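You operate a simulated robot arm through the tools that you are given. There is no shell and no other tool. Be economical: measure what you need, move in short steps, check, and stop when the job is done.

You are at the controls of a simulated robot arm. One attempt, no reset.

## Task
Top up the black pot to about half with water and start the stew.
Fine: lid back on; red slow cooker's dial as the white stew card says; tall jug back where it stood; spill nothing. Set down upright: tall clear jug.

It is judged by the outcome, as a careful person would: the job done as asked, and still so three seconds after it is handed in. It fails if anything else is knocked over, pushed out of place, dropped, spilled or broken. A push-on lid holds only when it is set on centred and level and pressed home; a screw cap is set on level and turned clockwise until tight.

## Robot
A 6-joint arm with a two-finger parallel gripper, fixed in place. Base frame: the origin is at the foot of the arm, x ahead of it, y to its left, z up; the work surface is at about z = 80. Units: cm, rad, N and s.
With the tool pointing down near the work surface it reaches from about 34 to 82 cm from the base axis. Its first joint turns from -2.897 to 2.897 rad. Payload 3.91 kg.
Tool frame: the origin (TCP) lies between the finger pads and is the grasp point; the fingertips stand 3 cm ahead of it; z points along the fingers, y is the line along which they close. Largest opening 11 cm; finger width 2, thickness 1; the body of the gripper, 4.8 by 11.2 cm, starts 5.5 cm behind the TCP.
Orientation is that of the tool frame in the base frame, as a unit quaternion [x, y, z, w]. With the fingers straight down and closing along the base's y, the tool's x points along the base's -x, its y along +y and its z along -z.

## Interface
- The arm moves only by the tool move_arm. Its argument "motion" is one flat list of numbers, 7 for each row, row after row: the shift along the base's x, y, z in cm, then the turn, a rotation vector about the base's x, y, z in rad, then the gripper command, from -1 (fully open) to 1 (shut), values between in proportion. In form: [x, y, z, rx, ry, rz, gripper, x, y, z, rx, ry, rz, gripper, ...]. A call has 1 to 12 rows; each row shifts and turns the commanded pose from where the row before left it. Rows are played at 5 a second. More than 5 cm and 0.15 rad between two rows, or a gripper value outside its range, and nothing of the call is played. Where a pose cannot be reached the arm comes as near as it can. A force on the tool above 40 N (or 10 N above the force at the start of the call, whichever is more), or a blocked arm, ends the call early, and 0.2 s more pass. The fingers move at their own pace (about 4.5 cm/s each) and stop on an object; they squeeze with about 35 N. The grip force told is the motor's: it shows also when the fingers shut on nothing. Time passes only in rows, and 0.2 s behind the last, so rows that do not move let the fingers close. The reply holds the time, the measured pose of the TCP, the force on the tool along the base axes, the opening and the grip force, in the units named above and with some noise, with the torque about the TCP (base axes, N m) and any sound that the robot's microphone picked up, and new pictures: "pictures" is both (left out), scene, wrist or none.
- Cameras (640 x 400 px; columns grow to the right, rows downward): "scene" is fixed at [21.92, 65.01, 140.62]; the picture's right is [-0.84, -0.54, 0.00], its down [-0.40, 0.63, -0.67] and it looks along [0.36, -0.56, -0.74] (base axes); focal length 214 px, centre (320, 200). "wrist" rides on the gripper at [7.7, 0.7, -11.4] in the tool frame; the picture's right is [-0.09, 1.00, 0.00], its down [-0.80, -0.07, -0.59] and it looks along [-0.59, -0.05, 0.80] (tool axes); focal length 270 px, centre (320, 200). There is no depth. A picture from a camera that has moved, and an enlarged one, comes with that camera's place and axes in the base frame and with its lens.
- raise_lower(by): slides the trunk up (or, below 0, down) by that many cm; the arm rides with it, the base frame stays. It gives what a move gives, with no picture.
- close_up(camera, box): a new picture of the part [left, top, right, bottom] of that camera's present view, enlarged. The clock stands still meanwhile.
- finish_job(): hands the job in; it is judged then, once.

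Work in short steps. Places have to be worked out from the pictures, the camera data and where the tool is seen: move nearer, look again, correct. Check each grasp and each placing, and mend what went wrong. You have 120 turns and 200 pictures in all, those below and enlarged ones among them. Open the gripper and draw the arm clear of the work before you hand the job in, unless the task says otherwise; then end with one line.

The tools are called after ">>>" by a JSON object that holds its "method" and its "body". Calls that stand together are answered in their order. move_arm: Moves the arm, as the interface text tells. Its arguments: {"type":"object","properties":{"motion":{"type":"array"},"pictures":{"type":"string","enum":["both","scene","wrist","none"]}},"required":["motion"]} The other tools are called the same way: raise_lower (by) slides the trunk up or down; close_up (camera, box) takes an enlarged picture of a part of a camera's view; finish_job () hands the job in.

At the start:

```text
time: 0.0
tcp_pos: [32.54, 37.13, 130.88]
ee_rot: [-0.001, 1.0, 0.0, 0.0]
force: [0.8, 0.1, 0.0]
torque: [0.0, 0.03, 0.02]
gripper_width: 11.0
finger_force: 0.0
trunk travel left (down, up): [-57.5, 3.5]
```

scene: 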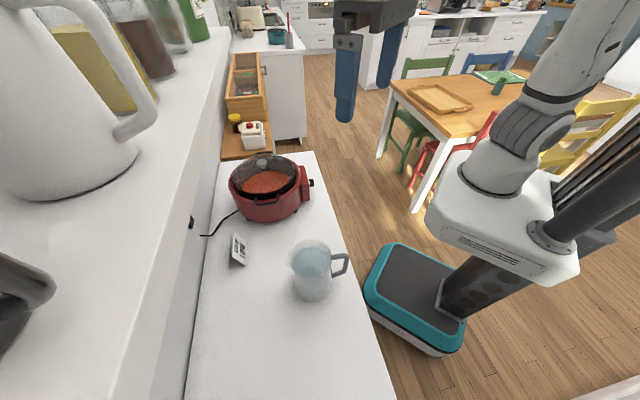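
wrist: 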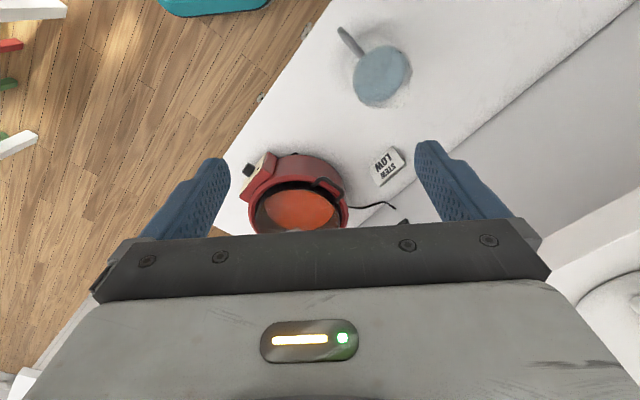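

I see a red slow cooker with a lid, a card, and a jug. I'll take enlarged views to read the details.

>>> {"method": "close_up", "body": {"camera": "scene", "box": [200, 130, 360, 310]}}

>>> {"method": "close_up", "body": {"camera": "wrist", "box": [220, 10, 460, 240]}}

>>> {"method": "close_up", "body": {"camera": "scene", "box": [220, 145, 320, 225]}}

```text
2.22 times, centred on (280, 220) of scene
camera zoom: at [21.92, 65.01, 140.62], right [-0.84, -0.54, 0.0], down [-0.4, 0.63, -0.67], along [0.36, -0.56, -0.74], focal length 477 px, centre (409, 156)
```

zoom: 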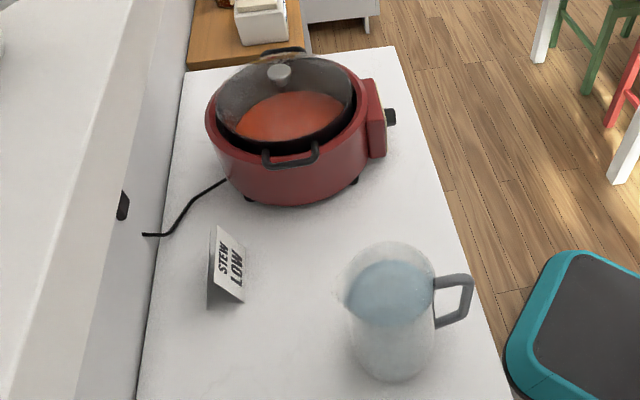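

```text
1.74 times, centred on (340, 125) of wrist
camera zoom: at [24.83, 37.85, 142.37], right [0.09, 1.0, 0.0], down [0.8, -0.07, 0.59], along [0.59, -0.05, -0.8], focal length 470 px, centre (285, 330)
```

zoom: 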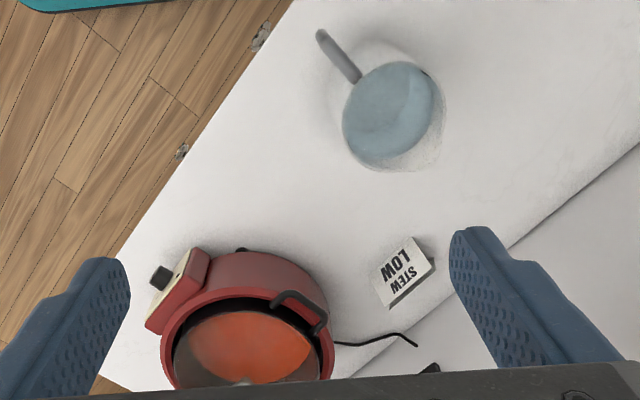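

```text
5.00 times, centred on (270, 185) of scene
camera zoom: at [21.92, 65.01, 140.62], right [-0.84, -0.54, 0.0], down [-0.4, 0.63, -0.67], along [0.36, -0.56, -0.74], focal length 1072 px, centre (570, 275)
```

zoom: 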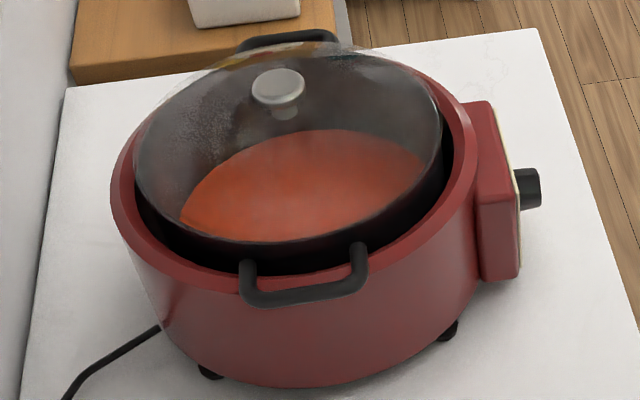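

The card says LOW. The lid knob comes out near (69, 28, 95) and the jug near (36, 47), with its handle pointing toward the robot. The counter is rotated 45° to the base, so I'm moving toward the cooker and turning the tool by 45° to get a better look.

>>> {"method": "move_arm", "body": {"motion": [3, -1, 0, 0, 0, 0.131, -1, 3, -1, 0, 0, 0, 0.131, -1, 3, -1, 0, 0, 0, 0.131, -1, 3, -1, 0, 0, 0, 0.131, -1, 3, -1, 0, 0, 0, 0.131, -1, 3, -1, 0, 0, 0, 0.131, -1]}}

```text
time: 1.4
tcp_pos: [50.66, 31.09, 130.92]
ee_rot: [-0.384, 0.923, 0.0, 0.0]
force: [0.1, -0.2, -0.1]
torque: [0.02, -0.01, -0.02]
gripper_width: 11.0
finger_force: 0.0
trunk travel left (down, up): [-57.5, 3.5]
camera wrist: at [44.79, 26.17, 142.36], right [-0.64, 0.76, 0.0], down [0.62, 0.52, 0.59], along [0.45, 0.38, -0.8], focal length 270 px, centre (320, 200)
```

scene: 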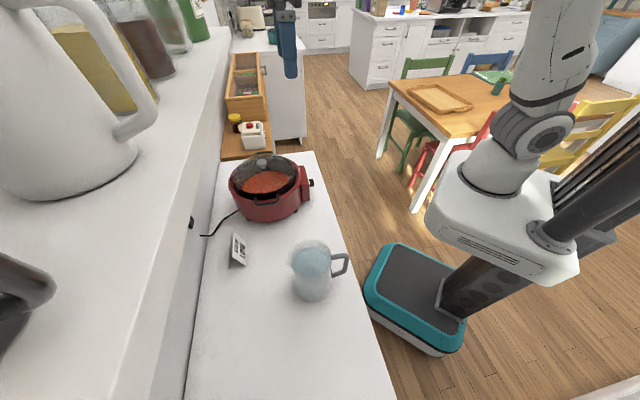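
wrist: 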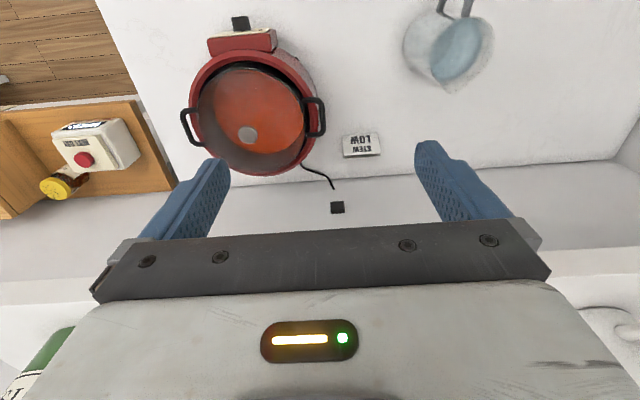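

The knob triangulates to about (68, 28.5, 96.5). Next I'm zooming in on the cooker, dial and jug.

>>> {"method": "close_up", "body": {"camera": "wrist", "box": [175, 5, 335, 185]}}

>>> {"method": "close_up", "body": {"camera": "wrist", "box": [390, 0, 510, 100]}}

>>> {"method": "close_up", "body": {"camera": "scene", "box": [275, 225, 365, 315]}}

```text
2.22 times, centred on (255, 95) of wrist
camera zoom: at [44.79, 26.17, 142.36], right [-0.64, 0.76, 0.0], down [0.62, 0.52, 0.59], along [0.45, 0.38, -0.8], focal length 601 px, centre (464, 433)
```

zoom: 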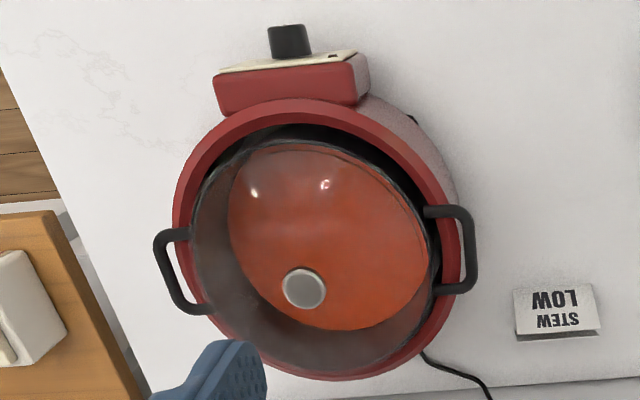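

```text
4.00 times, centred on (450, 50) of wrist
camera zoom: at [44.79, 26.17, 142.36], right [-0.64, 0.76, 0.0], down [0.62, 0.52, 0.59], along [0.45, 0.38, -0.8], focal length 1081 px, centre (-200, 800)
```

zoom: 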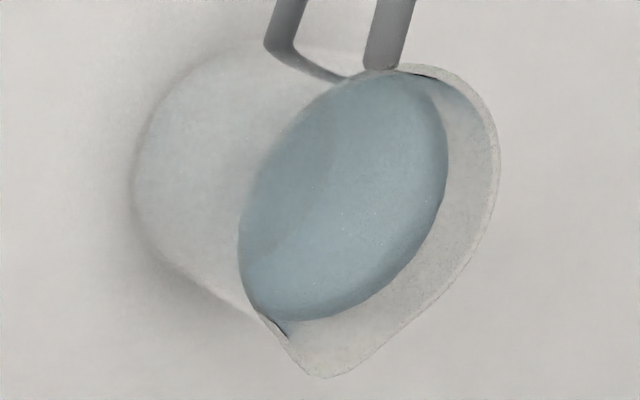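

```text
4.44 times, centred on (320, 270) of scene
camera zoom: at [21.92, 65.01, 140.62], right [-0.84, -0.54, 0.0], down [-0.4, 0.63, -0.67], along [0.36, -0.56, -0.74], focal length 953 px, centre (320, -111)
```

zoom: 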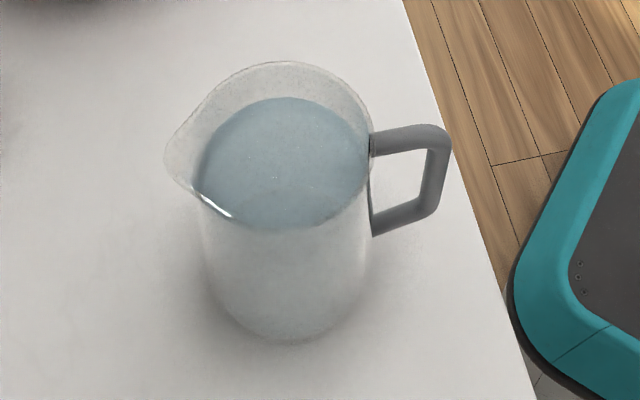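

The jug is nearly full and its spout is opposite the handle. I'm moving above the lid knob.

>>> {"method": "move_arm", "body": {"motion": [2.9, -0.43, -3.7, 0, 0, 0, -1, 2.9, -0.43, -3.7, 0, 0, 0, -1, 2.9, -0.43, -3.7, 0, 0, 0, -1, 2.9, -0.43, -3.7, 0, 0, 0, -0.3, 2.9, -0.43, -3.7, 0, 0, 0, -0.3, 2.9, -0.43, -3.5, 0, 0, 0, -0.3]}}

```text
time: 2.8
tcp_pos: [66.65, 27.96, 110.34]
ee_rot: [-0.384, 0.923, 0.001, 0.01]
force: [0.3, 0.3, 0.5]
torque: [-0.02, -0.02, -0.02]
gripper_width: 7.13
finger_force: 0.0
trunk travel left (down, up): [-57.5, 3.5]
camera wrist: at [60.52, 22.95, 121.67], right [-0.64, 0.77, -0.01], down [0.61, 0.51, 0.61], along [0.47, 0.39, -0.79], focal length 270 px, centre (320, 200)
```

scene: 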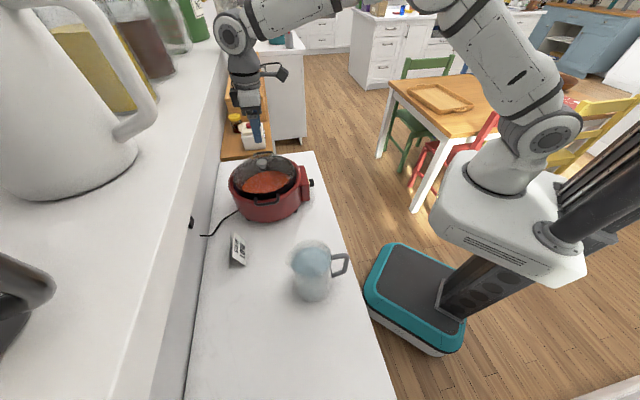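
wrist: 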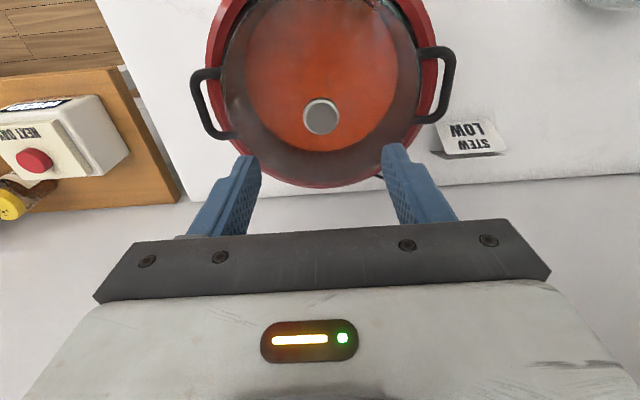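

The knob is now at about (67.6, 28.8). The measured pose is short of the commanded one, so I'll let it settle and check.

>>> {"method": "move_arm", "body": {"motion": [0, 0, 0, 0, 0, 0, -0.3, 0, 0, 0, 0, 0, 0, -0.3], "pictures": "none"}}

```text
time: 3.4
tcp_pos: [66.67, 27.89, 110.17]
ee_rot: [-0.383, 0.924, 0.0, 0.009]
force: [0.1, -0.3, 0.0]
torque: [0.0, 0.01, -0.01]
gripper_width: 7.15
finger_force: 0.0
trunk travel left (down, up): [-57.5, 3.5]
```

The arm is short by about 1.4 cm, probably at its reach limit with the shoulder this high. I'll raise the TCP and then lower the trunk.

>>> {"method": "move_arm", "body": {"motion": [-1, -0.5, 4.5, 0, 0, 0, -0.3, -1, -0.5, 4.5, 0, 0, 0, -0.3, -1, -0.5, 4.5, 0, 0, 0, -0.3, -1, -0.5, 4.5, 0, 0, 0, -0.3, 0, 0, 4.5, 0, 0, 0, -0.3, 0, 0, 0, 0, 0, 0, -0.3], "pictures": "none"}}

>>> {"method": "raise_lower", "body": {"by": -20}}

```text
time: 4.0
tcp_pos: [66.08, 27.35, 115.58]
ee_rot: [-0.383, 0.924, -0.002, -0.015]
force: [-3.9, -3.7, -20.2]
torque: [-0.52, 0.08, 0.01]
gripper_width: 7.14
finger_force: 0.0
trunk travel left (down, up): [-57.5, 3.5]
stopped in row 3: the force on the tool passed its limit at 66 N (the readings are from after the stop); the commanded pose is now the measured one
```

```text
time: 5.9
tcp_pos: [66.21, 27.44, 98.3]
ee_rot: [-0.382, 0.924, -0.001, 0.002]
force: [-0.1, 0.1, 13.1]
torque: [0.3, 0.13, 0.17]
gripper_width: 7.21
finger_force: 0.1
trunk travel left (down, up): [-38.5, 22.5]
stopped: the force on the tool passed its limit at 52 N (the readings are from after the stop); the commanded pose is now the measured one
```

The upward move hit something, and then the trunk lowering touched down on the lid. I need to look before going on.

>>> {"method": "move_arm", "body": {"motion": [0, 0, 0.5, 0, 0, 0, -0.3]}}

```text
time: 6.3
tcp_pos: [66.3, 27.37, 98.44]
ee_rot: [-0.382, 0.924, 0.0, -0.002]
force: [0.3, -0.1, -0.9]
torque: [-0.01, -0.02, -0.02]
gripper_width: 7.15
finger_force: 0.1
trunk travel left (down, up): [-38.5, 22.5]
camera wrist: at [60.31, 22.59, 109.86], right [-0.64, 0.77, 0.0], down [0.62, 0.52, 0.59], along [0.45, 0.38, -0.81], focal length 270 px, centre (320, 200)
```

scene: 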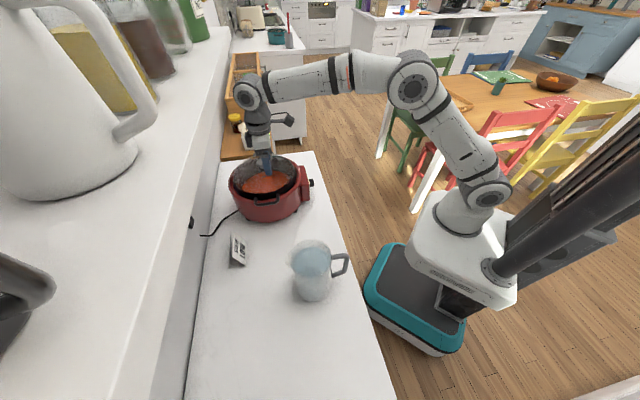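
wrist: 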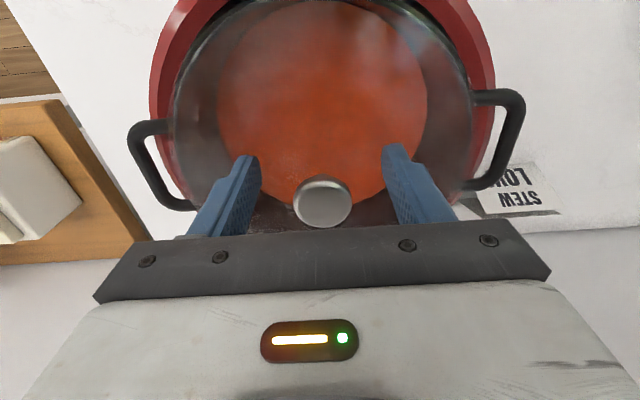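

The fingers straddle the knob and the tips touched the dome at about z 95.4. The lid looks undisturbed. I'll go up 0.5, forward to (67.5, 28.6) and close.

>>> {"method": "move_arm", "body": {"motion": [0, 0, 0.5, 0, 0, 0, -0.3, 0.6, 0.6, 0, 0, 0, 0, -0.3, 0.6, 0.6, 0, 0, 0, 0, -0.3, 0, 0, 0, 0, 0, 0, -0.3]}}

```text
time: 7.3
tcp_pos: [67.52, 28.53, 98.99]
ee_rot: [-0.383, 0.924, -0.001, 0.0]
force: [1.3, -0.2, -0.6]
torque: [0.02, 0.02, 0.02]
gripper_width: 7.16
finger_force: 0.0
trunk travel left (down, up): [-38.5, 22.5]
camera wrist: at [61.51, 23.79, 110.5], right [-0.64, 0.77, 0.0], down [0.62, 0.52, 0.59], along [0.46, 0.38, -0.8], focal length 270 px, centre (320, 200)
```

scene: 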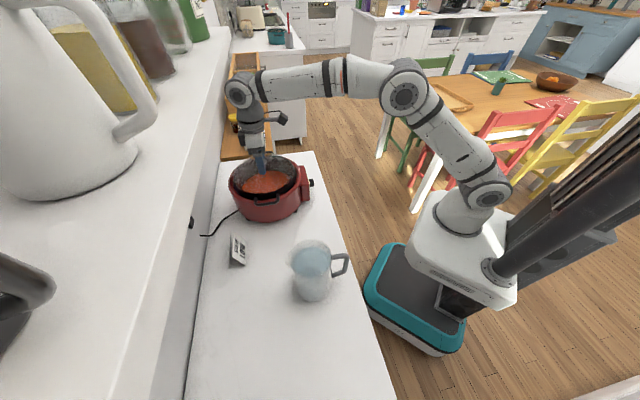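
wrist: 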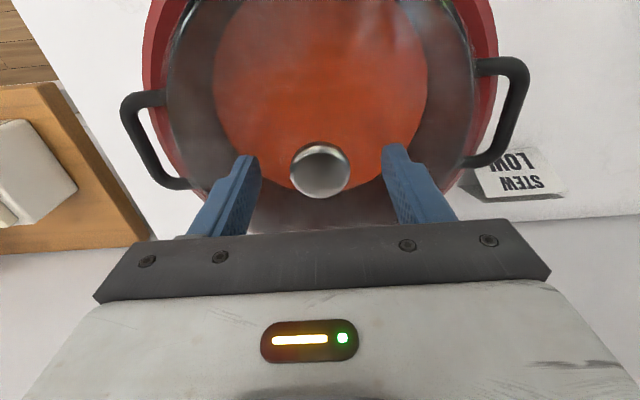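

The knob is centred between the tips, so I'm closing.

>>> {"method": "move_arm", "body": {"motion": [0, 0, 0, 0, 0, 0, 1, 0, 0, 0, 0, 0, 0, 1, 0, 0, 0, 0, 0, 0, 1, 0, 0, 0, 0, 0, 0, 1, 0, 0, 0, 0, 0, 0, 1], "pictures": "wrist"}}

```text
time: 8.5
tcp_pos: [67.6, 28.57, 99.02]
ee_rot: [-0.382, 0.924, -0.001, 0.0]
force: [-0.4, 0.1, 0.1]
torque: [0.04, 0.04, 0.0]
gripper_width: 3.31
finger_force: 34.9
trunk travel left (down, up): [-38.5, 22.5]
camera wrist: at [61.51, 23.78, 110.51], right [-0.64, 0.77, 0.0], down [0.62, 0.52, 0.59], along [0.46, 0.38, -0.8], focal length 270 px, centre (320, 200)
```

wrist: 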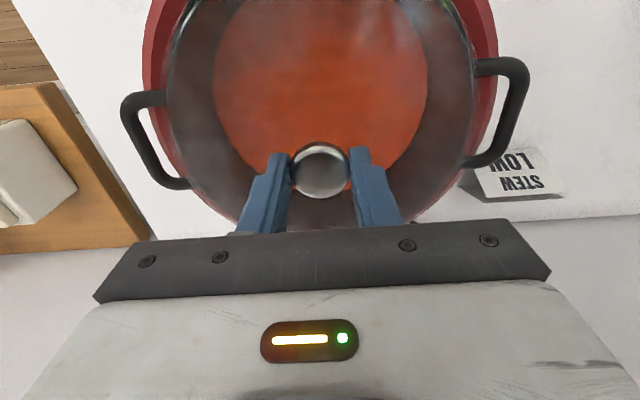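

The knob is gripped at 3.3 cm. I'll lift straight up slowly.

>>> {"method": "move_arm", "body": {"motion": [0, 0, 1, 0, 0, 0, 1, 0, 0, 1, 0, 0, 0, 1, 0, 0, 1.5, 0, 0, 0, 1, 0, 0, 1.5, 0, 0, 0, 1]}}

```text
time: 9.5
tcp_pos: [66.6, 28.18, 101.74]
ee_rot: [-0.383, 0.924, -0.002, -0.022]
force: [-0.5, 0.5, -2.4]
torque: [0.0, -0.02, -0.04]
gripper_width: 3.31
finger_force: 35.0
trunk travel left (down, up): [-38.5, 22.5]
heard: snap
camera wrist: at [61.08, 23.54, 113.48], right [-0.64, 0.77, 0.01], down [0.64, 0.53, 0.56], along [0.42, 0.36, -0.83], focal length 270 px, centre (320, 200)
```

scene: 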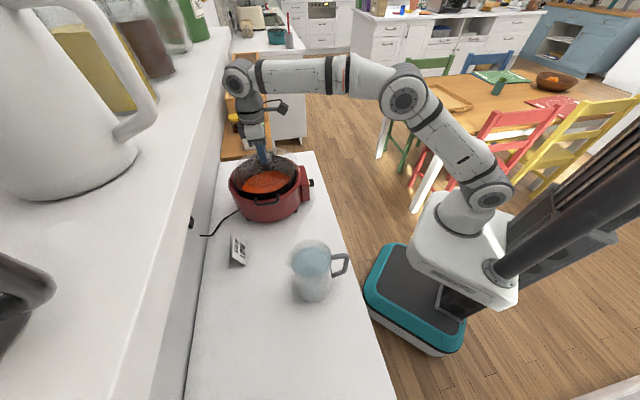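
wrist: 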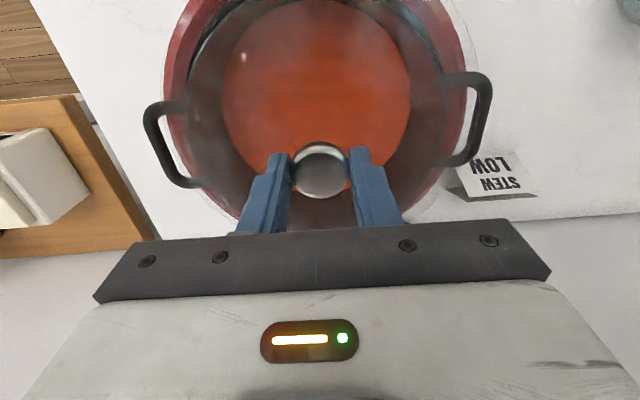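

The push-on lid snapped free and is held, but the upward motion fell short again. Before going further I'll test a pull back and up in small moves.

>>> {"method": "move_arm", "body": {"motion": [0, 0, 0, 0, 0, 0, 1, 0, 0, 1, 0, 0, 0, 1, 0, 0, 1, 0, 0, 0, 1, 0, 0, 0, 0, 0, 0, 1], "pictures": "none"}}

```text
time: 10.7
tcp_pos: [65.23, 27.48, 102.03]
ee_rot: [-0.382, 0.922, -0.003, -0.056]
force: [-0.1, 0.5, -2.7]
torque: [0.01, 0.02, 0.0]
gripper_width: 3.32
finger_force: 35.0
trunk travel left (down, up): [-38.5, 22.5]
stopped in row 4: the arm was blocked; the commanded pose is now the measured one
```

It looks like a joint limit: the arm can't go higher here with the trunk this low. I'll lift with the trunk instead.

>>> {"method": "raise_lower", "body": {"by": 10}}

```text
time: 11.7
tcp_pos: [61.54, 25.55, 103.35]
ee_rot: [-0.378, 0.914, -0.008, -0.147]
force: [0.1, 0.2, -1.8]
torque: [0.04, -0.02, 0.02]
gripper_width: 3.31
finger_force: 34.7
trunk travel left (down, up): [-46.2, 14.8]
stopped: the arm was blocked; the commanded pose is now the measured one
```

Lifting by trunk was blocked as well and the tool tilted, so something is catching on the arm. I'll look at both cameras.

>>> {"method": "close_up", "body": {"camera": "scene", "box": [0, 0, 640, 400]}}

>>> {"method": "close_up", "body": {"camera": "scene", "box": [200, 30, 360, 230]}}

>>> {"method": "close_up", "body": {"camera": "wrist", "box": [0, 0, 640, 400]}}

```text
1.00 times, centred on (320, 200) of scene (not enlarged: the box is as wide or as high as the picture)
camera zoom: at [21.92, 65.01, 140.62], right [-0.84, -0.54, 0.0], down [-0.4, 0.63, -0.67], along [0.36, -0.56, -0.74], focal length 214 px, centre (320, 200)
```

zoom: 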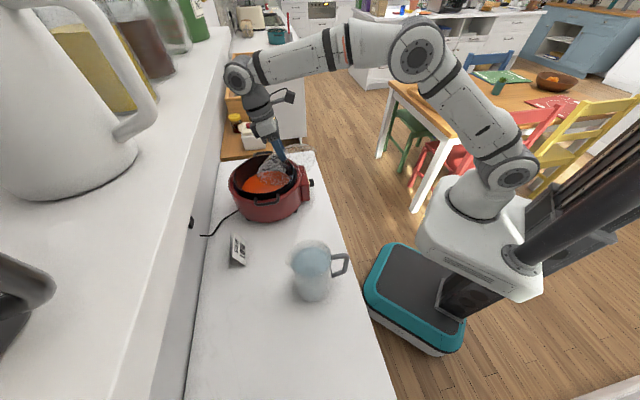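

```text
2.00 times, centred on (280, 130) of scene
camera zoom: at [21.92, 65.01, 140.62], right [-0.84, -0.54, 0.0], down [-0.4, 0.63, -0.67], along [0.36, -0.56, -0.74], focal length 429 px, centre (400, 340)
```

zoom: 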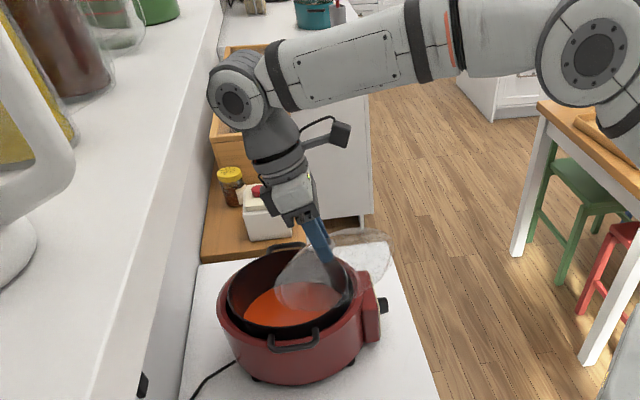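

```text
1.00 times, centred on (320, 200) of wrist (not enlarged: the box is as wide or as high as the picture)
camera zoom: at [58.82, 22.4, 116.39], right [-0.63, 0.77, 0.07], down [0.74, 0.58, 0.34], along [0.22, 0.27, -0.94], focal length 270 px, centre (320, 200)
```

zoom: 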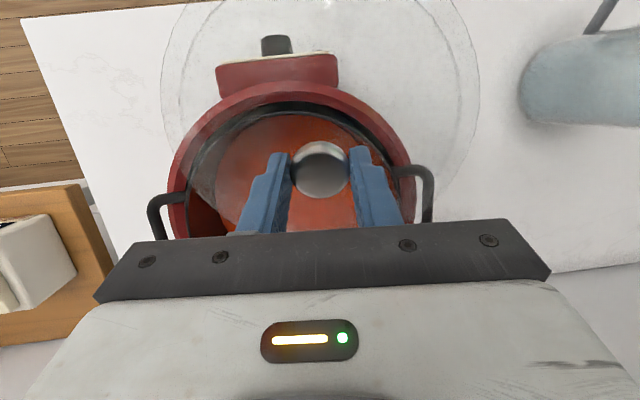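

The wrist joint seems pinned near (68, 29) while the tool pivots inward, so extension is limited at this height. I'll try drawing the lid inward and up while levelling the tool.

>>> {"method": "move_arm", "body": {"motion": [-0.9, -0.4, 1.0, 0, 0, 0, 1, -0.9, -0.4, 1.0, 0, 0, 0, 1, -0.9, -0.4, 1.0, 0.02, -0.05, 0, 1, -0.9, -0.4, 1, 0.02, -0.05, 0, 1, 0, 0, 0, 0, 0, 0, 1]}}

```text
time: 12.9
tcp_pos: [59.17, 24.69, 106.32]
ee_rot: [-0.38, 0.92, -0.008, -0.097]
force: [0.1, 0.4, -2.3]
torque: [0.01, 0.02, 0.01]
gripper_width: 3.31
finger_force: 34.9
trunk travel left (down, up): [-46.2, 14.8]
camera wrist: at [55.2, 20.98, 119.07], right [-0.64, 0.77, 0.04], down [0.71, 0.56, 0.43], along [0.31, 0.3, -0.9], focal length 270 px, centre (320, 200)
```

scene: 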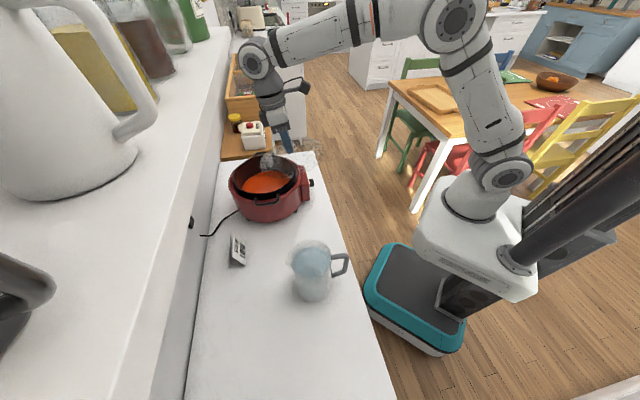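
wrist: 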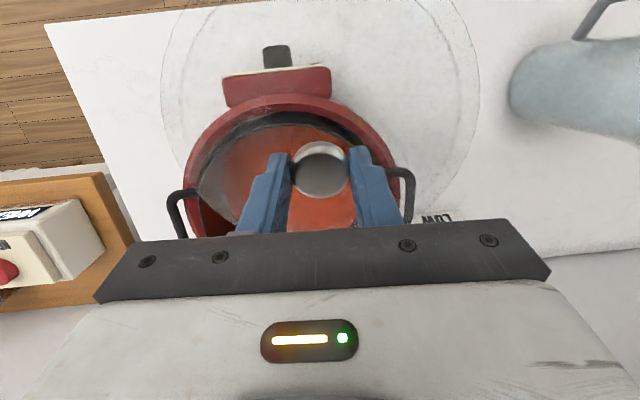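

Retracting works and the pot is now open. I'll level the tool and raise further before carrying the lid.

>>> {"method": "move_arm", "body": {"motion": [-0.8, -0.3, 2, 0.02, -0.048, 0, 1, -0.8, -0.3, 2, 0.02, -0.048, 0, 1, -0.8, -0.3, 2, 0.02, -0.048, 0, 1, -0.5, 0.5, 2, 0.014, -0.036, 0, 1, 0, 0, 0, 0, 0, 0, 1], "pictures": "none"}}

```text
time: 14.1
tcp_pos: [56.27, 24.4, 114.52]
ee_rot: [-0.382, 0.924, -0.008, 0.001]
force: [-0.5, 0.1, -1.8]
torque: [-0.01, -0.01, 0.01]
gripper_width: 3.32
finger_force: 34.7
trunk travel left (down, up): [-46.2, 14.8]
```

Level at z 114.5. Carrying the lid over toward the free counter beyond the jug, near (25, 62).

>>> {"method": "move_arm", "body": {"motion": [-2.84, 3.42, 0, 0, 0, 0, 1, -2.84, 3.42, 0, 0, 0, 0, 1, -2.84, 3.42, 0, 0, 0, 0, 1, -2.84, 3.42, 0, 0, 0, 0, 1, -2.84, 3.42, 0, 0, 0, 0, 1, -2.84, 3.42, 0, 0, 0, 0, 1, -2.84, 3.42, 0, 0, 0, 0, 1, -2.84, 3.42, 0, 0, 0, 0, 1, -2.84, 3.42, 0, 0, 0, 0, 1, -2.84, 3.42, 0, 0, 0, 0, 1, -2.84, 3.42, 0, 0, 0, 0, 1]}}

```text
time: 16.5
tcp_pos: [24.87, 62.09, 114.29]
ee_rot: [-0.38, 0.925, -0.009, -0.001]
force: [0.3, -0.2, -1.8]
torque: [-0.01, 0.04, 0.0]
gripper_width: 3.3
finger_force: 34.8
trunk travel left (down, up): [-46.2, 14.8]
camera wrist: at [18.78, 57.39, 125.71], right [-0.64, 0.77, -0.02], down [0.61, 0.52, 0.59], along [0.46, 0.37, -0.81], focal length 270 px, centre (320, 200)
```

scene: 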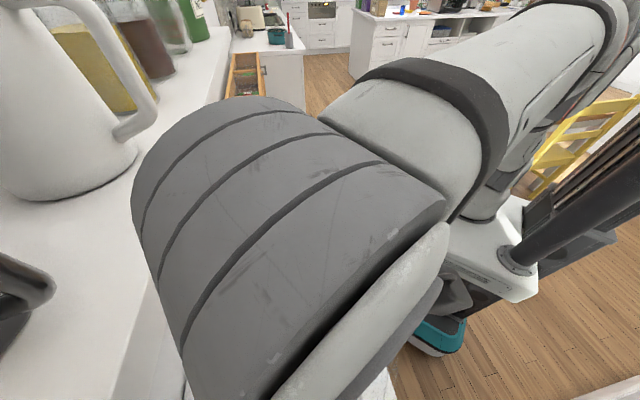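
wrist: 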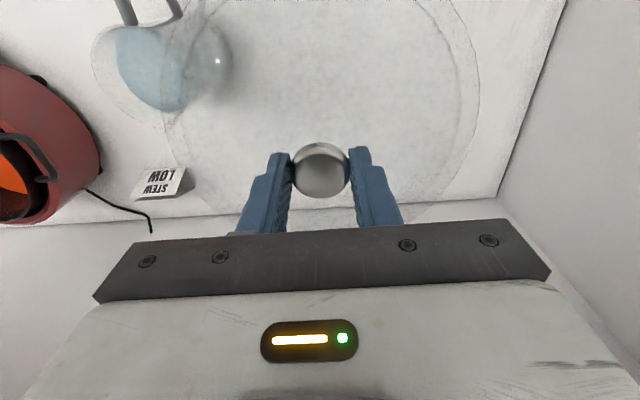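

Counter is clear here out to the wall. I'll shift another 3 cm away from the jug and start lowering.

>>> {"method": "move_arm", "body": {"motion": [-2, 2, -3, 0, 0, 0, 1, 0, 0, -4, 0, 0, 0, 1, 0, 0, -4, 0, 0, 0, 1, 0, 0, -4, 0, 0, 0, 1, 0, 0, -4, 0, 0, 0, 1, 0, 0, -2, 0, 0, 0, 1, 0, 0, 0, 0, 0, 0, 1], "pictures": "wrist"}}

```text
time: 18.1
tcp_pos: [22.75, 63.92, 93.15]
ee_rot: [-0.381, 0.925, -0.008, 0.001]
force: [-0.1, 0.1, -1.4]
torque: [0.01, -0.03, 0.0]
gripper_width: 3.32
finger_force: 35.2
trunk travel left (down, up): [-46.2, 14.8]
camera wrist: at [16.73, 59.26, 104.8], right [-0.64, 0.77, -0.02], down [0.61, 0.52, 0.59], along [0.46, 0.37, -0.81], focal length 270 px, centre (320, 200)
```

wrist: 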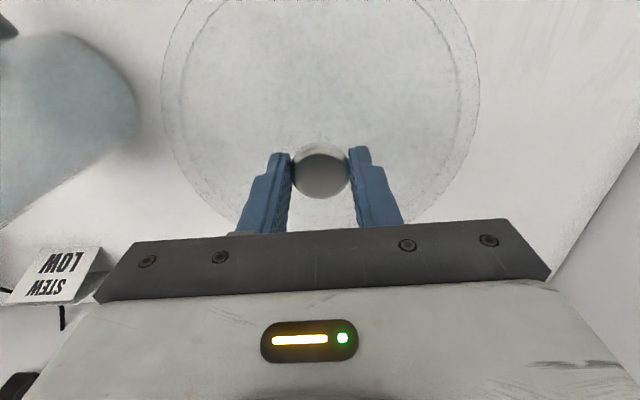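

Clear of the jug. Now lowering in small steps while watching force.

>>> {"method": "move_arm", "body": {"motion": [0, 0, -0.8, 0, 0, 0, 1, 0, 0, -0.8, 0, 0, 0, 1, 0, 0, -0.8, 0, 0, 0, 1, 0, 0, -0.8, 0, 0, 0, 1, 0, 0, 0, 0, 0, 0, 1], "pictures": "none"}}

```text
time: 19.3
tcp_pos: [22.89, 63.96, 90.19]
ee_rot: [-0.381, 0.925, -0.008, 0.0]
force: [-0.4, 0.1, -2.0]
torque: [0.01, 0.02, -0.02]
gripper_width: 3.31
finger_force: 34.5
trunk travel left (down, up): [-46.2, 14.8]
```

No contact yet, so I'm continuing down.

>>> {"method": "move_arm", "body": {"motion": [0, 0, -0.6, 0, 0, 0, 1, 0, 0, -0.6, 0, 0, 0, 1, 0, 0, -0.5, 0, 0, 0, 1, 0, 0, -0.4, 0, 0, 0, 1, 0, 0, 0, 0, 0, 0, 1], "pictures": "wrist"}}

```text
time: 20.5
tcp_pos: [22.96, 63.95, 88.01]
ee_rot: [-0.381, 0.925, -0.008, 0.0]
force: [0.1, 0.6, -2.5]
torque: [0.02, 0.03, 0.02]
gripper_width: 3.32
finger_force: 35.1
trunk travel left (down, up): [-46.2, 14.8]
camera wrist: at [16.8, 59.26, 99.55], right [-0.64, 0.77, -0.02], down [0.61, 0.52, 0.59], along [0.46, 0.37, -0.81], focal length 270 px, centre (320, 200)
```

wrist: 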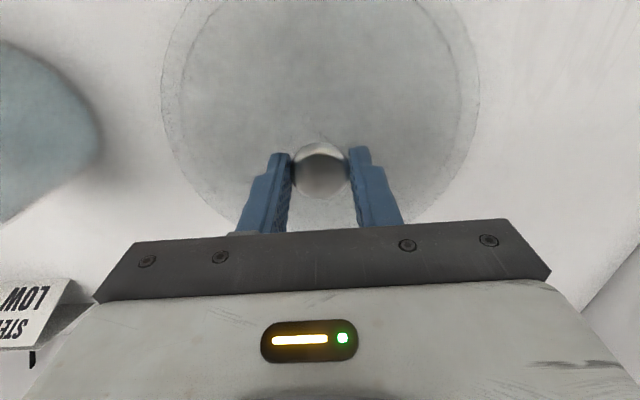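

Shadow is closing in under the lid. Going down in 0.4 cm steps.

>>> {"method": "move_arm", "body": {"motion": [0, 0, -0.4, 0, 0, 0, 1, 0, 0, -0.4, 0, 0, 0, 1, 0, 0, -0.3, 0, 0, 0, 1, 0, 0, -0.3, 0, 0, 0, 1, 0, 0, 0, 0, 0, 0, 1], "pictures": "none"}}

```text
time: 21.7
tcp_pos: [22.83, 64.06, 86.64]
ee_rot: [-0.381, 0.924, -0.009, 0.0]
force: [-0.3, -0.7, -2.0]
torque: [0.02, 0.03, -0.02]
gripper_width: 3.32
finger_force: 34.7
trunk travel left (down, up): [-46.2, 14.8]
```

>>> {"method": "move_arm", "body": {"motion": [0, 0, -0.3, 0, 0, 0, 1, 0, 0, -0.3, 0, 0, 0, 1, 0, 0, -0.3, 0, 0, 0, 1, 0, 0, -0.3, 0, 0, 0, 1, 0, 0, 0, 0, 0, 0, 1], "pictures": "wrist"}}

```text
time: 22.9
tcp_pos: [23.0, 63.91, 85.83]
ee_rot: [-0.381, 0.924, -0.006, 0.002]
force: [3.5, 1.7, 31.3]
torque: [0.1, 0.33, -0.02]
gripper_width: 3.32
finger_force: 34.7
trunk travel left (down, up): [-46.2, 14.8]
camera wrist: at [16.81, 59.14, 97.26], right [-0.64, 0.77, -0.01], down [0.61, 0.52, 0.6], along [0.46, 0.37, -0.8], focal length 270 px, centre (320, 200)
```

wrist: 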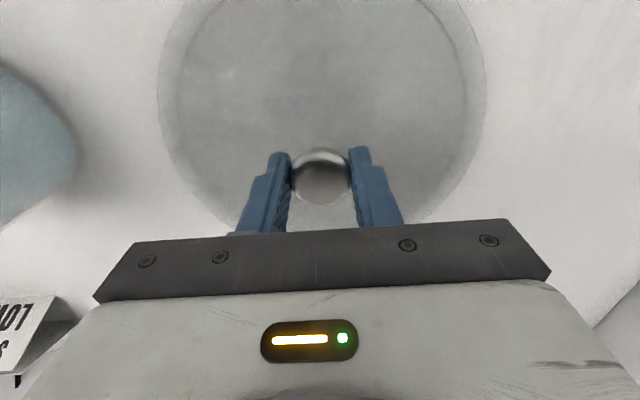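

The lid is on the counter, with contact at TCP z ≈ 85.9. I'll ease off and release.

>>> {"method": "move_arm", "body": {"motion": [0, 0, 0.3, 0, 0, 0, 1, 0, 0, 0.1, 0, 0, 0, 1, 0, 0, 0, 0, 0, 0, 0.2, 0, 0, 0, 0, 0, 0, -0.4, 0, 0, 0, 0, 0, 0, -0.4], "pictures": "none"}}

>>> {"method": "move_arm", "body": {"motion": [0, 0, 1.5, 0, 0, 0, -0.4, 0, 0, 3, 0, 0, 0, -0.4, 0, 0, 4, 0, 0, 0, -0.4, 0, 0, 4, 0, 0, 0, -0.4, 0, 0, 4, 0, 0, 0, -1], "pictures": "wrist"}}

```text
time: 24.1
tcp_pos: [22.86, 63.78, 85.76]
ee_rot: [-0.38, 0.925, -0.009, -0.001]
force: [-0.5, -1.0, 5.0]
torque: [0.12, 0.1, 0.0]
gripper_width: 7.66
finger_force: 0.0
trunk travel left (down, up): [-46.2, 14.8]
```

```text
time: 25.3
tcp_pos: [22.73, 64.0, 102.41]
ee_rot: [-0.381, 0.924, -0.008, 0.0]
force: [-0.5, -0.2, -0.3]
torque: [0.02, -0.01, 0.0]
gripper_width: 11.01
finger_force: 0.0
trunk travel left (down, up): [-46.2, 14.8]
camera wrist: at [16.64, 59.25, 113.93], right [-0.64, 0.77, -0.02], down [0.61, 0.52, 0.59], along [0.46, 0.37, -0.81], focal length 270 px, centre (320, 200)
```

wrist: 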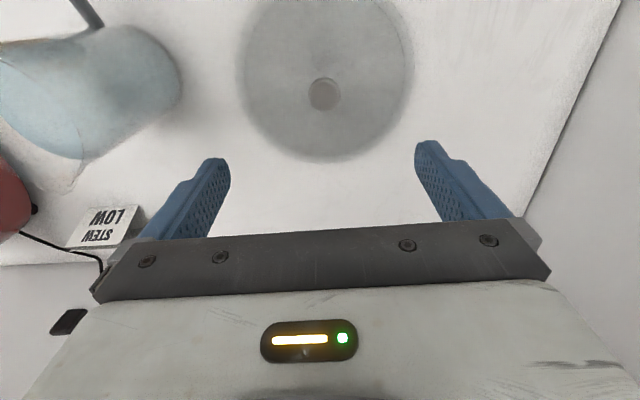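

The lid rests flat on the counter. Now I'm moving to view the jug from above, planning to grip its body of about 9.5 cm from above, with fingers either side of the handle–spout plane.

>>> {"method": "move_arm", "body": {"motion": [0, 0, 4, 0, 0, 0, -1, 0, 0, 4, 0, 0, 0, -1, 1.2, -3.8, 1.5, 0, 0, 0, -1, 1.2, -3.8, 1.5, 0, 0, 0, -1, 1.2, -3.8, 1, 0, 0, 0, -1, 1.2, -3.8, 1, 0, 0, 0, -1, 1.2, -3.8, 1, 0, 0, 0, -1, 1.2, -3.8, 0, 0, 0, 0, -1, 0, 0, 0, 0, 0, 0, -1]}}

```text
time: 27.3
tcp_pos: [30.03, 41.18, 116.3]
ee_rot: [-0.382, 0.924, -0.008, 0.001]
force: [0.1, -0.4, -0.2]
torque: [-0.01, 0.01, -0.01]
gripper_width: 11.0
finger_force: 0.1
trunk travel left (down, up): [-46.2, 14.8]
camera wrist: at [23.96, 36.47, 127.81], right [-0.64, 0.77, -0.02], down [0.61, 0.52, 0.59], along [0.46, 0.37, -0.81], focal length 270 px, centre (320, 200)
```

scene: 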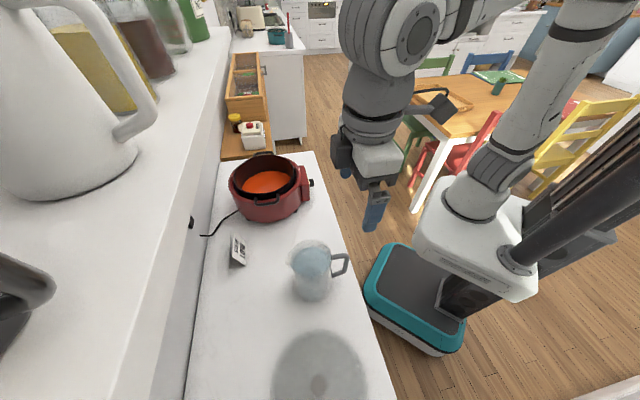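
wrist: 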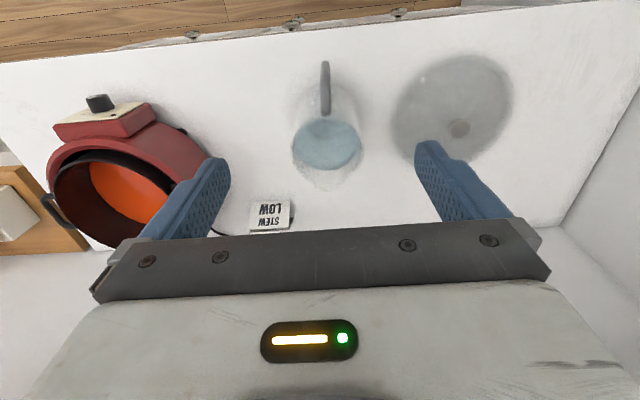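

>>> {"method": "close_up", "body": {"camera": "wrist", "box": [270, 40, 390, 200]}}

>>> {"method": "close_up", "body": {"camera": "wrist", "box": [30, 80, 230, 260]}}

>>> {"method": "close_up", "body": {"camera": "scene", "box": [225, 145, 325, 225]}}

```text
2.50 times, centred on (330, 120) of wrist
camera zoom: at [23.96, 36.47, 127.81], right [-0.64, 0.77, -0.02], down [0.61, 0.52, 0.59], along [0.46, 0.37, -0.81], focal length 676 px, centre (295, 400)
```

zoom: 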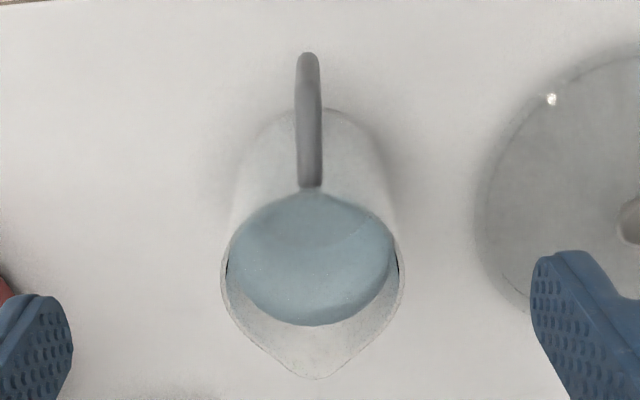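

```text
2.22 times, centred on (130, 170) of wrist
camera zoom: at [23.96, 36.47, 127.81], right [-0.64, 0.77, -0.02], down [0.61, 0.52, 0.59], along [0.46, 0.37, -0.81], focal length 601 px, centre (742, 267)
```

zoom: 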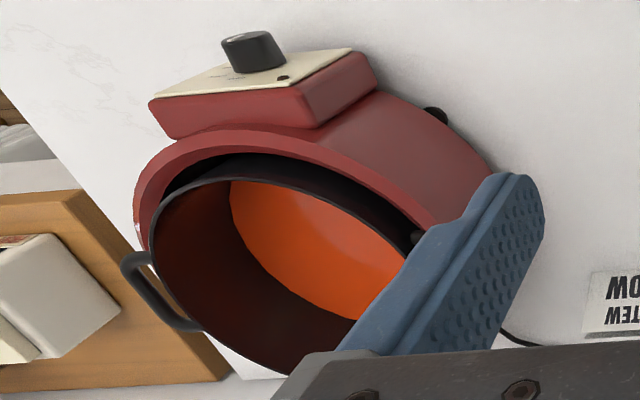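

```text
5.00 times, centred on (275, 185) of scene
camera zoom: at [21.92, 65.01, 140.62], right [-0.84, -0.54, 0.0], down [-0.4, 0.63, -0.67], along [0.36, -0.56, -0.74], focal length 1072 px, centre (545, 275)
```

zoom: 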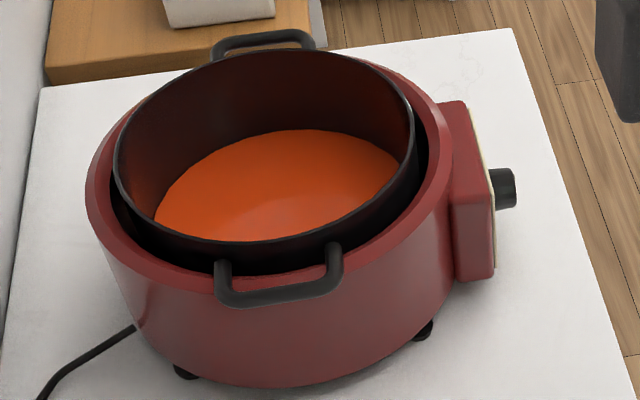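

Jug centre is about (35.2, 46.5), rim z ≈ 95.5 with a 9.5 cm diameter, and the spout at +d. The stew level reads about z 85.8 in a pot spanning roughly z 82.5–93, so half is around 87.8. I'll move above the jug and check alignment.

>>> {"method": "move_arm", "body": {"motion": [1.7, 1.8, -3, 0.015, 0.006, 0, -1, 1.7, 1.8, -3, 0, 0, 0, -1, 1.8, 1.7, -3, 0, 0, 0, -1, 0, 0, -2, 0, 0, 0, -1, 0, 0, 0, 0, 0, 0, -1]}}

```text
time: 28.5
tcp_pos: [35.25, 46.58, 105.33]
ee_rot: [-0.381, 0.925, -0.001, 0.0]
force: [-0.5, 0.0, 0.0]
torque: [0.02, 0.01, 0.0]
gripper_width: 10.99
finger_force: 0.1
trunk travel left (down, up): [-46.2, 14.8]
camera wrist: at [29.2, 41.64, 116.8], right [-0.64, 0.77, 0.0], down [0.62, 0.51, 0.6], along [0.46, 0.38, -0.8], focal length 270 px, centre (320, 200)
```

scene: 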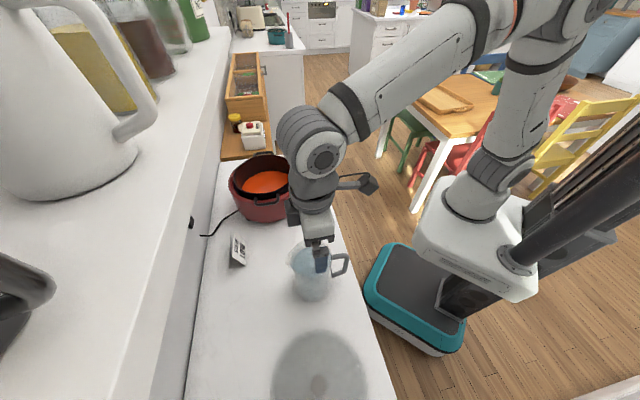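
wrist: 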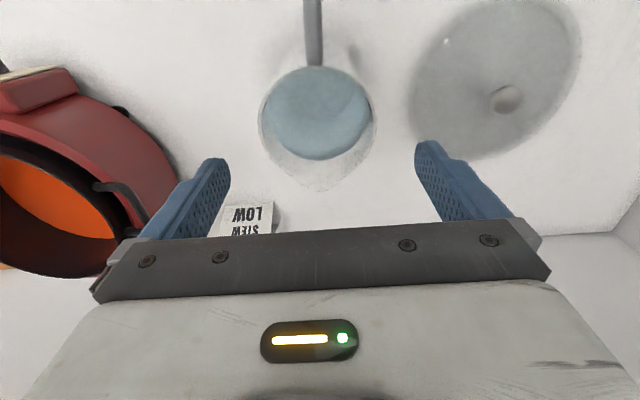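

Lateral offset is only about 1 mm, so I'm descending around the jug body while watching forces.

>>> {"method": "move_arm", "body": {"motion": [0, 0, -3, 0, 0, 0, -1, 0, 0, -3, 0, 0, 0, -1, 0, 0, -1, 0, 0, 0, -1, 0, 0, -1, 0, 0, 0, -1, 0, 0, 0, 0, 0, 0, -1]}}

```text
time: 29.7
tcp_pos: [35.27, 46.34, 97.48]
ee_rot: [-0.381, 0.924, -0.001, 0.001]
force: [-0.3, 0.7, -0.7]
torque: [0.02, 0.03, -0.03]
gripper_width: 11.0
finger_force: 0.1
trunk travel left (down, up): [-46.2, 14.8]
camera wrist: at [29.28, 41.6, 108.81], right [-0.64, 0.77, 0.0], down [0.62, 0.51, 0.6], along [0.46, 0.38, -0.8], focal length 270 px, centre (320, 200)
```

scene: 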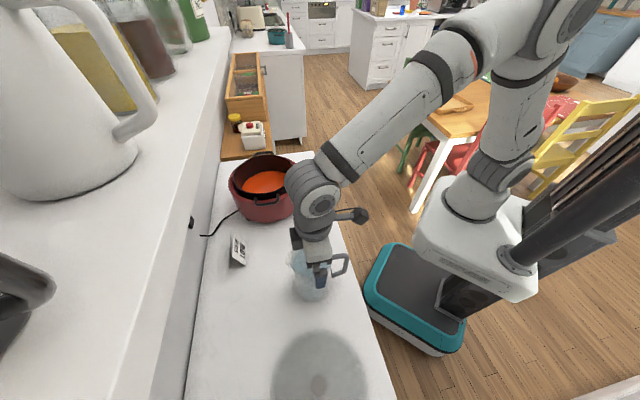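
wrist: 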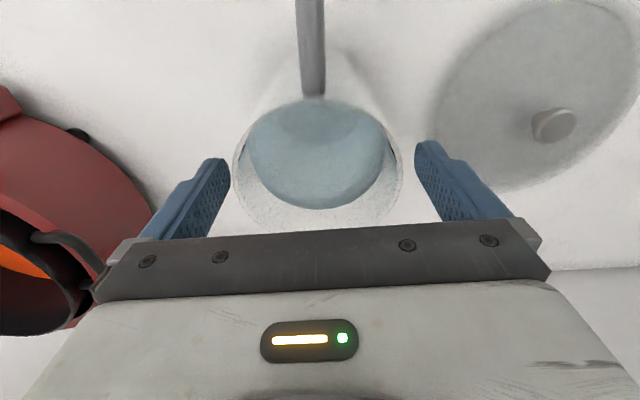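

The gap is a bit smaller on the left, so I'll shift 0.2 cm toward the left finger and descend.

>>> {"method": "move_arm", "body": {"motion": [0.14, -0.15, 0, 0, 0, 0, -1, 0, 0, -1, 0, 0, 0, -1, 0, 0, -1, 0, 0, 0, -1, 0, 0, 0, 0, 0, 0, -1], "pictures": "wrist"}}

```text
time: 30.7
tcp_pos: [35.43, 46.19, 95.45]
ee_rot: [-0.381, 0.925, -0.001, 0.001]
force: [-0.7, -0.1, -0.4]
torque: [-0.02, -0.03, 0.0]
gripper_width: 11.01
finger_force: 0.1
trunk travel left (down, up): [-46.2, 14.8]
camera wrist: at [29.43, 41.47, 106.81], right [-0.64, 0.77, 0.0], down [0.62, 0.52, 0.59], along [0.46, 0.38, -0.8], focal length 270 px, centre (320, 200)
```

wrist: 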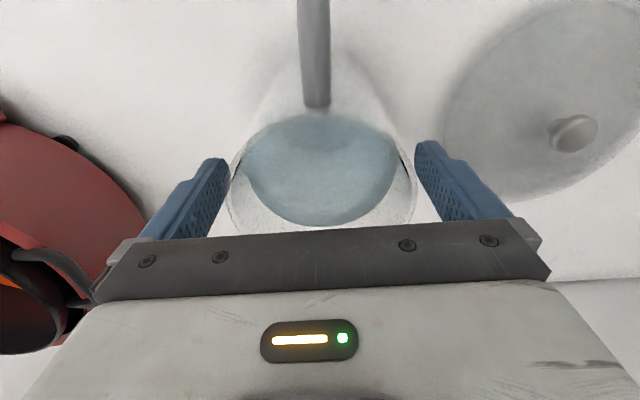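

The fingers straddle the rim with no contact, and it's centred. Continuing to z ≈ 92.

>>> {"method": "move_arm", "body": {"motion": [0, 0, -1, 0, 0, 0, -1, 0, 0, -1, 0, 0, 0, -1, 0, 0, -1, 0, 0, 0, -1, 0, 0, -0.5, 0, 0, 0, -1, 0, 0, 0, 0, 0, 0, -1], "pictures": "wrist"}}

```text
time: 31.9
tcp_pos: [35.39, 46.21, 91.91]
ee_rot: [-0.381, 0.925, -0.001, 0.0]
force: [-0.5, -0.4, 0.7]
torque: [-0.02, 0.02, -0.01]
gripper_width: 10.99
finger_force: 0.0
trunk travel left (down, up): [-46.2, 14.8]
camera wrist: at [29.38, 41.43, 103.29], right [-0.64, 0.77, 0.0], down [0.62, 0.51, 0.59], along [0.46, 0.38, -0.8], focal length 270 px, centre (320, 200)
```

wrist: 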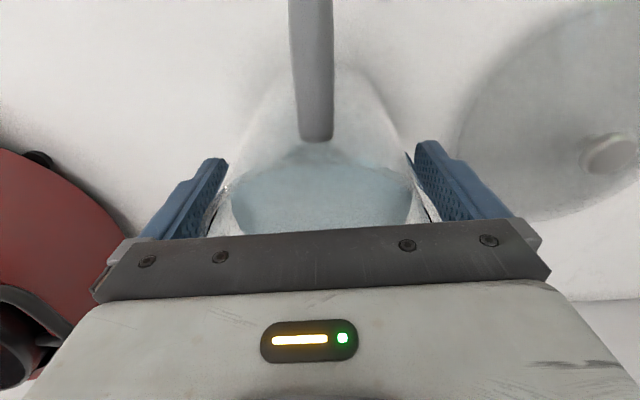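

Fingers are around the body, so I'm closing gently and checking the width.

>>> {"method": "move_arm", "body": {"motion": [0, 0, 0, 0, 0, 0, -0.7, 0, 0, 0, 0, 0, 0, -0.4, 0, 0, 0, 0, 0, 0, 0.2, 0, 0, 0, 0, 0, 0, 1, 0, 0, 0, 0, 0, 0, 1], "pictures": "wrist"}}

```text
time: 33.1
tcp_pos: [35.38, 46.22, 91.87]
ee_rot: [-0.381, 0.924, 0.0, 0.0]
force: [-0.1, -0.3, 0.0]
torque: [0.04, -0.07, 0.06]
gripper_width: 9.9
finger_force: 34.5
trunk travel left (down, up): [-46.2, 14.8]
camera wrist: at [29.39, 41.42, 103.29], right [-0.64, 0.77, 0.0], down [0.62, 0.51, 0.59], along [0.46, 0.38, -0.8], focal length 270 px, centre (320, 200)
```

wrist: 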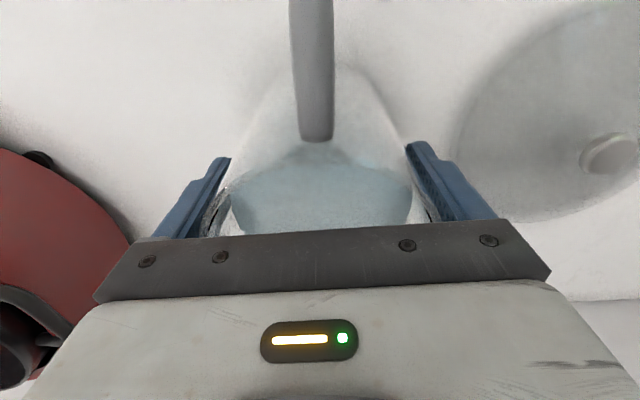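

Body gripped at 9.9 cm; home pose is (35.38, 46.22, 91.87). Lifting gently.

>>> {"method": "move_arm", "body": {"motion": [0, 0, 0.5, 0, 0, 0, 1, 0, 0, 1, 0, 0, 0, 1, 0, 0, 1.5, 0, 0, 0, 1, 0, 0, 1.5, 0, 0, 0, 1, 0, 0, 0, 0, 0, 0, 1]}}

```text
time: 34.3
tcp_pos: [35.53, 46.37, 96.33]
ee_rot: [-0.381, 0.925, -0.001, -0.001]
force: [0.5, 0.6, -8.9]
torque: [-0.02, 0.01, -0.02]
gripper_width: 9.86
finger_force: 35.4
trunk travel left (down, up): [-46.2, 14.8]
camera wrist: at [29.47, 41.54, 107.82], right [-0.64, 0.77, 0.0], down [0.62, 0.52, 0.59], along [0.46, 0.38, -0.8], focal length 270 px, centre (320, 200)
```

scene: 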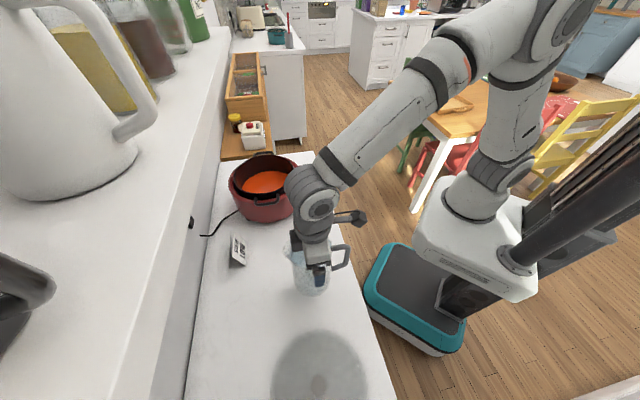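
wrist: 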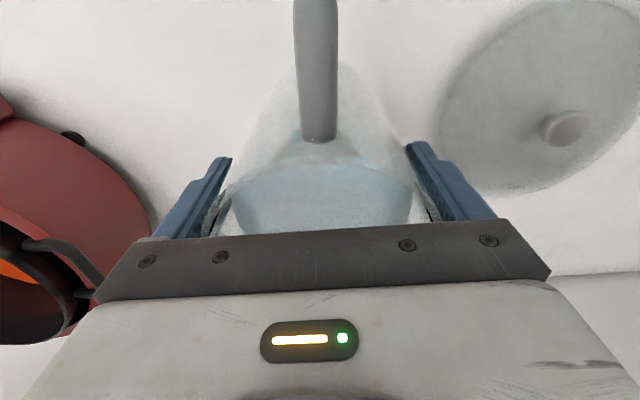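

The jug hangs steady at 8.9 N, about 0.9 kg in total, so force will tell me how much has been poured. I'll raise the trunk so it clears the pot.

>>> {"method": "raise_lower", "body": {"by": 11}}

```text
time: 35.7
tcp_pos: [35.5, 46.31, 107.31]
ee_rot: [-0.381, 0.925, -0.001, 0.001]
force: [-0.5, 0.9, -9.2]
torque: [-0.03, -0.03, 0.0]
gripper_width: 9.85
finger_force: 35.1
trunk travel left (down, up): [-57.2, 3.8]
```

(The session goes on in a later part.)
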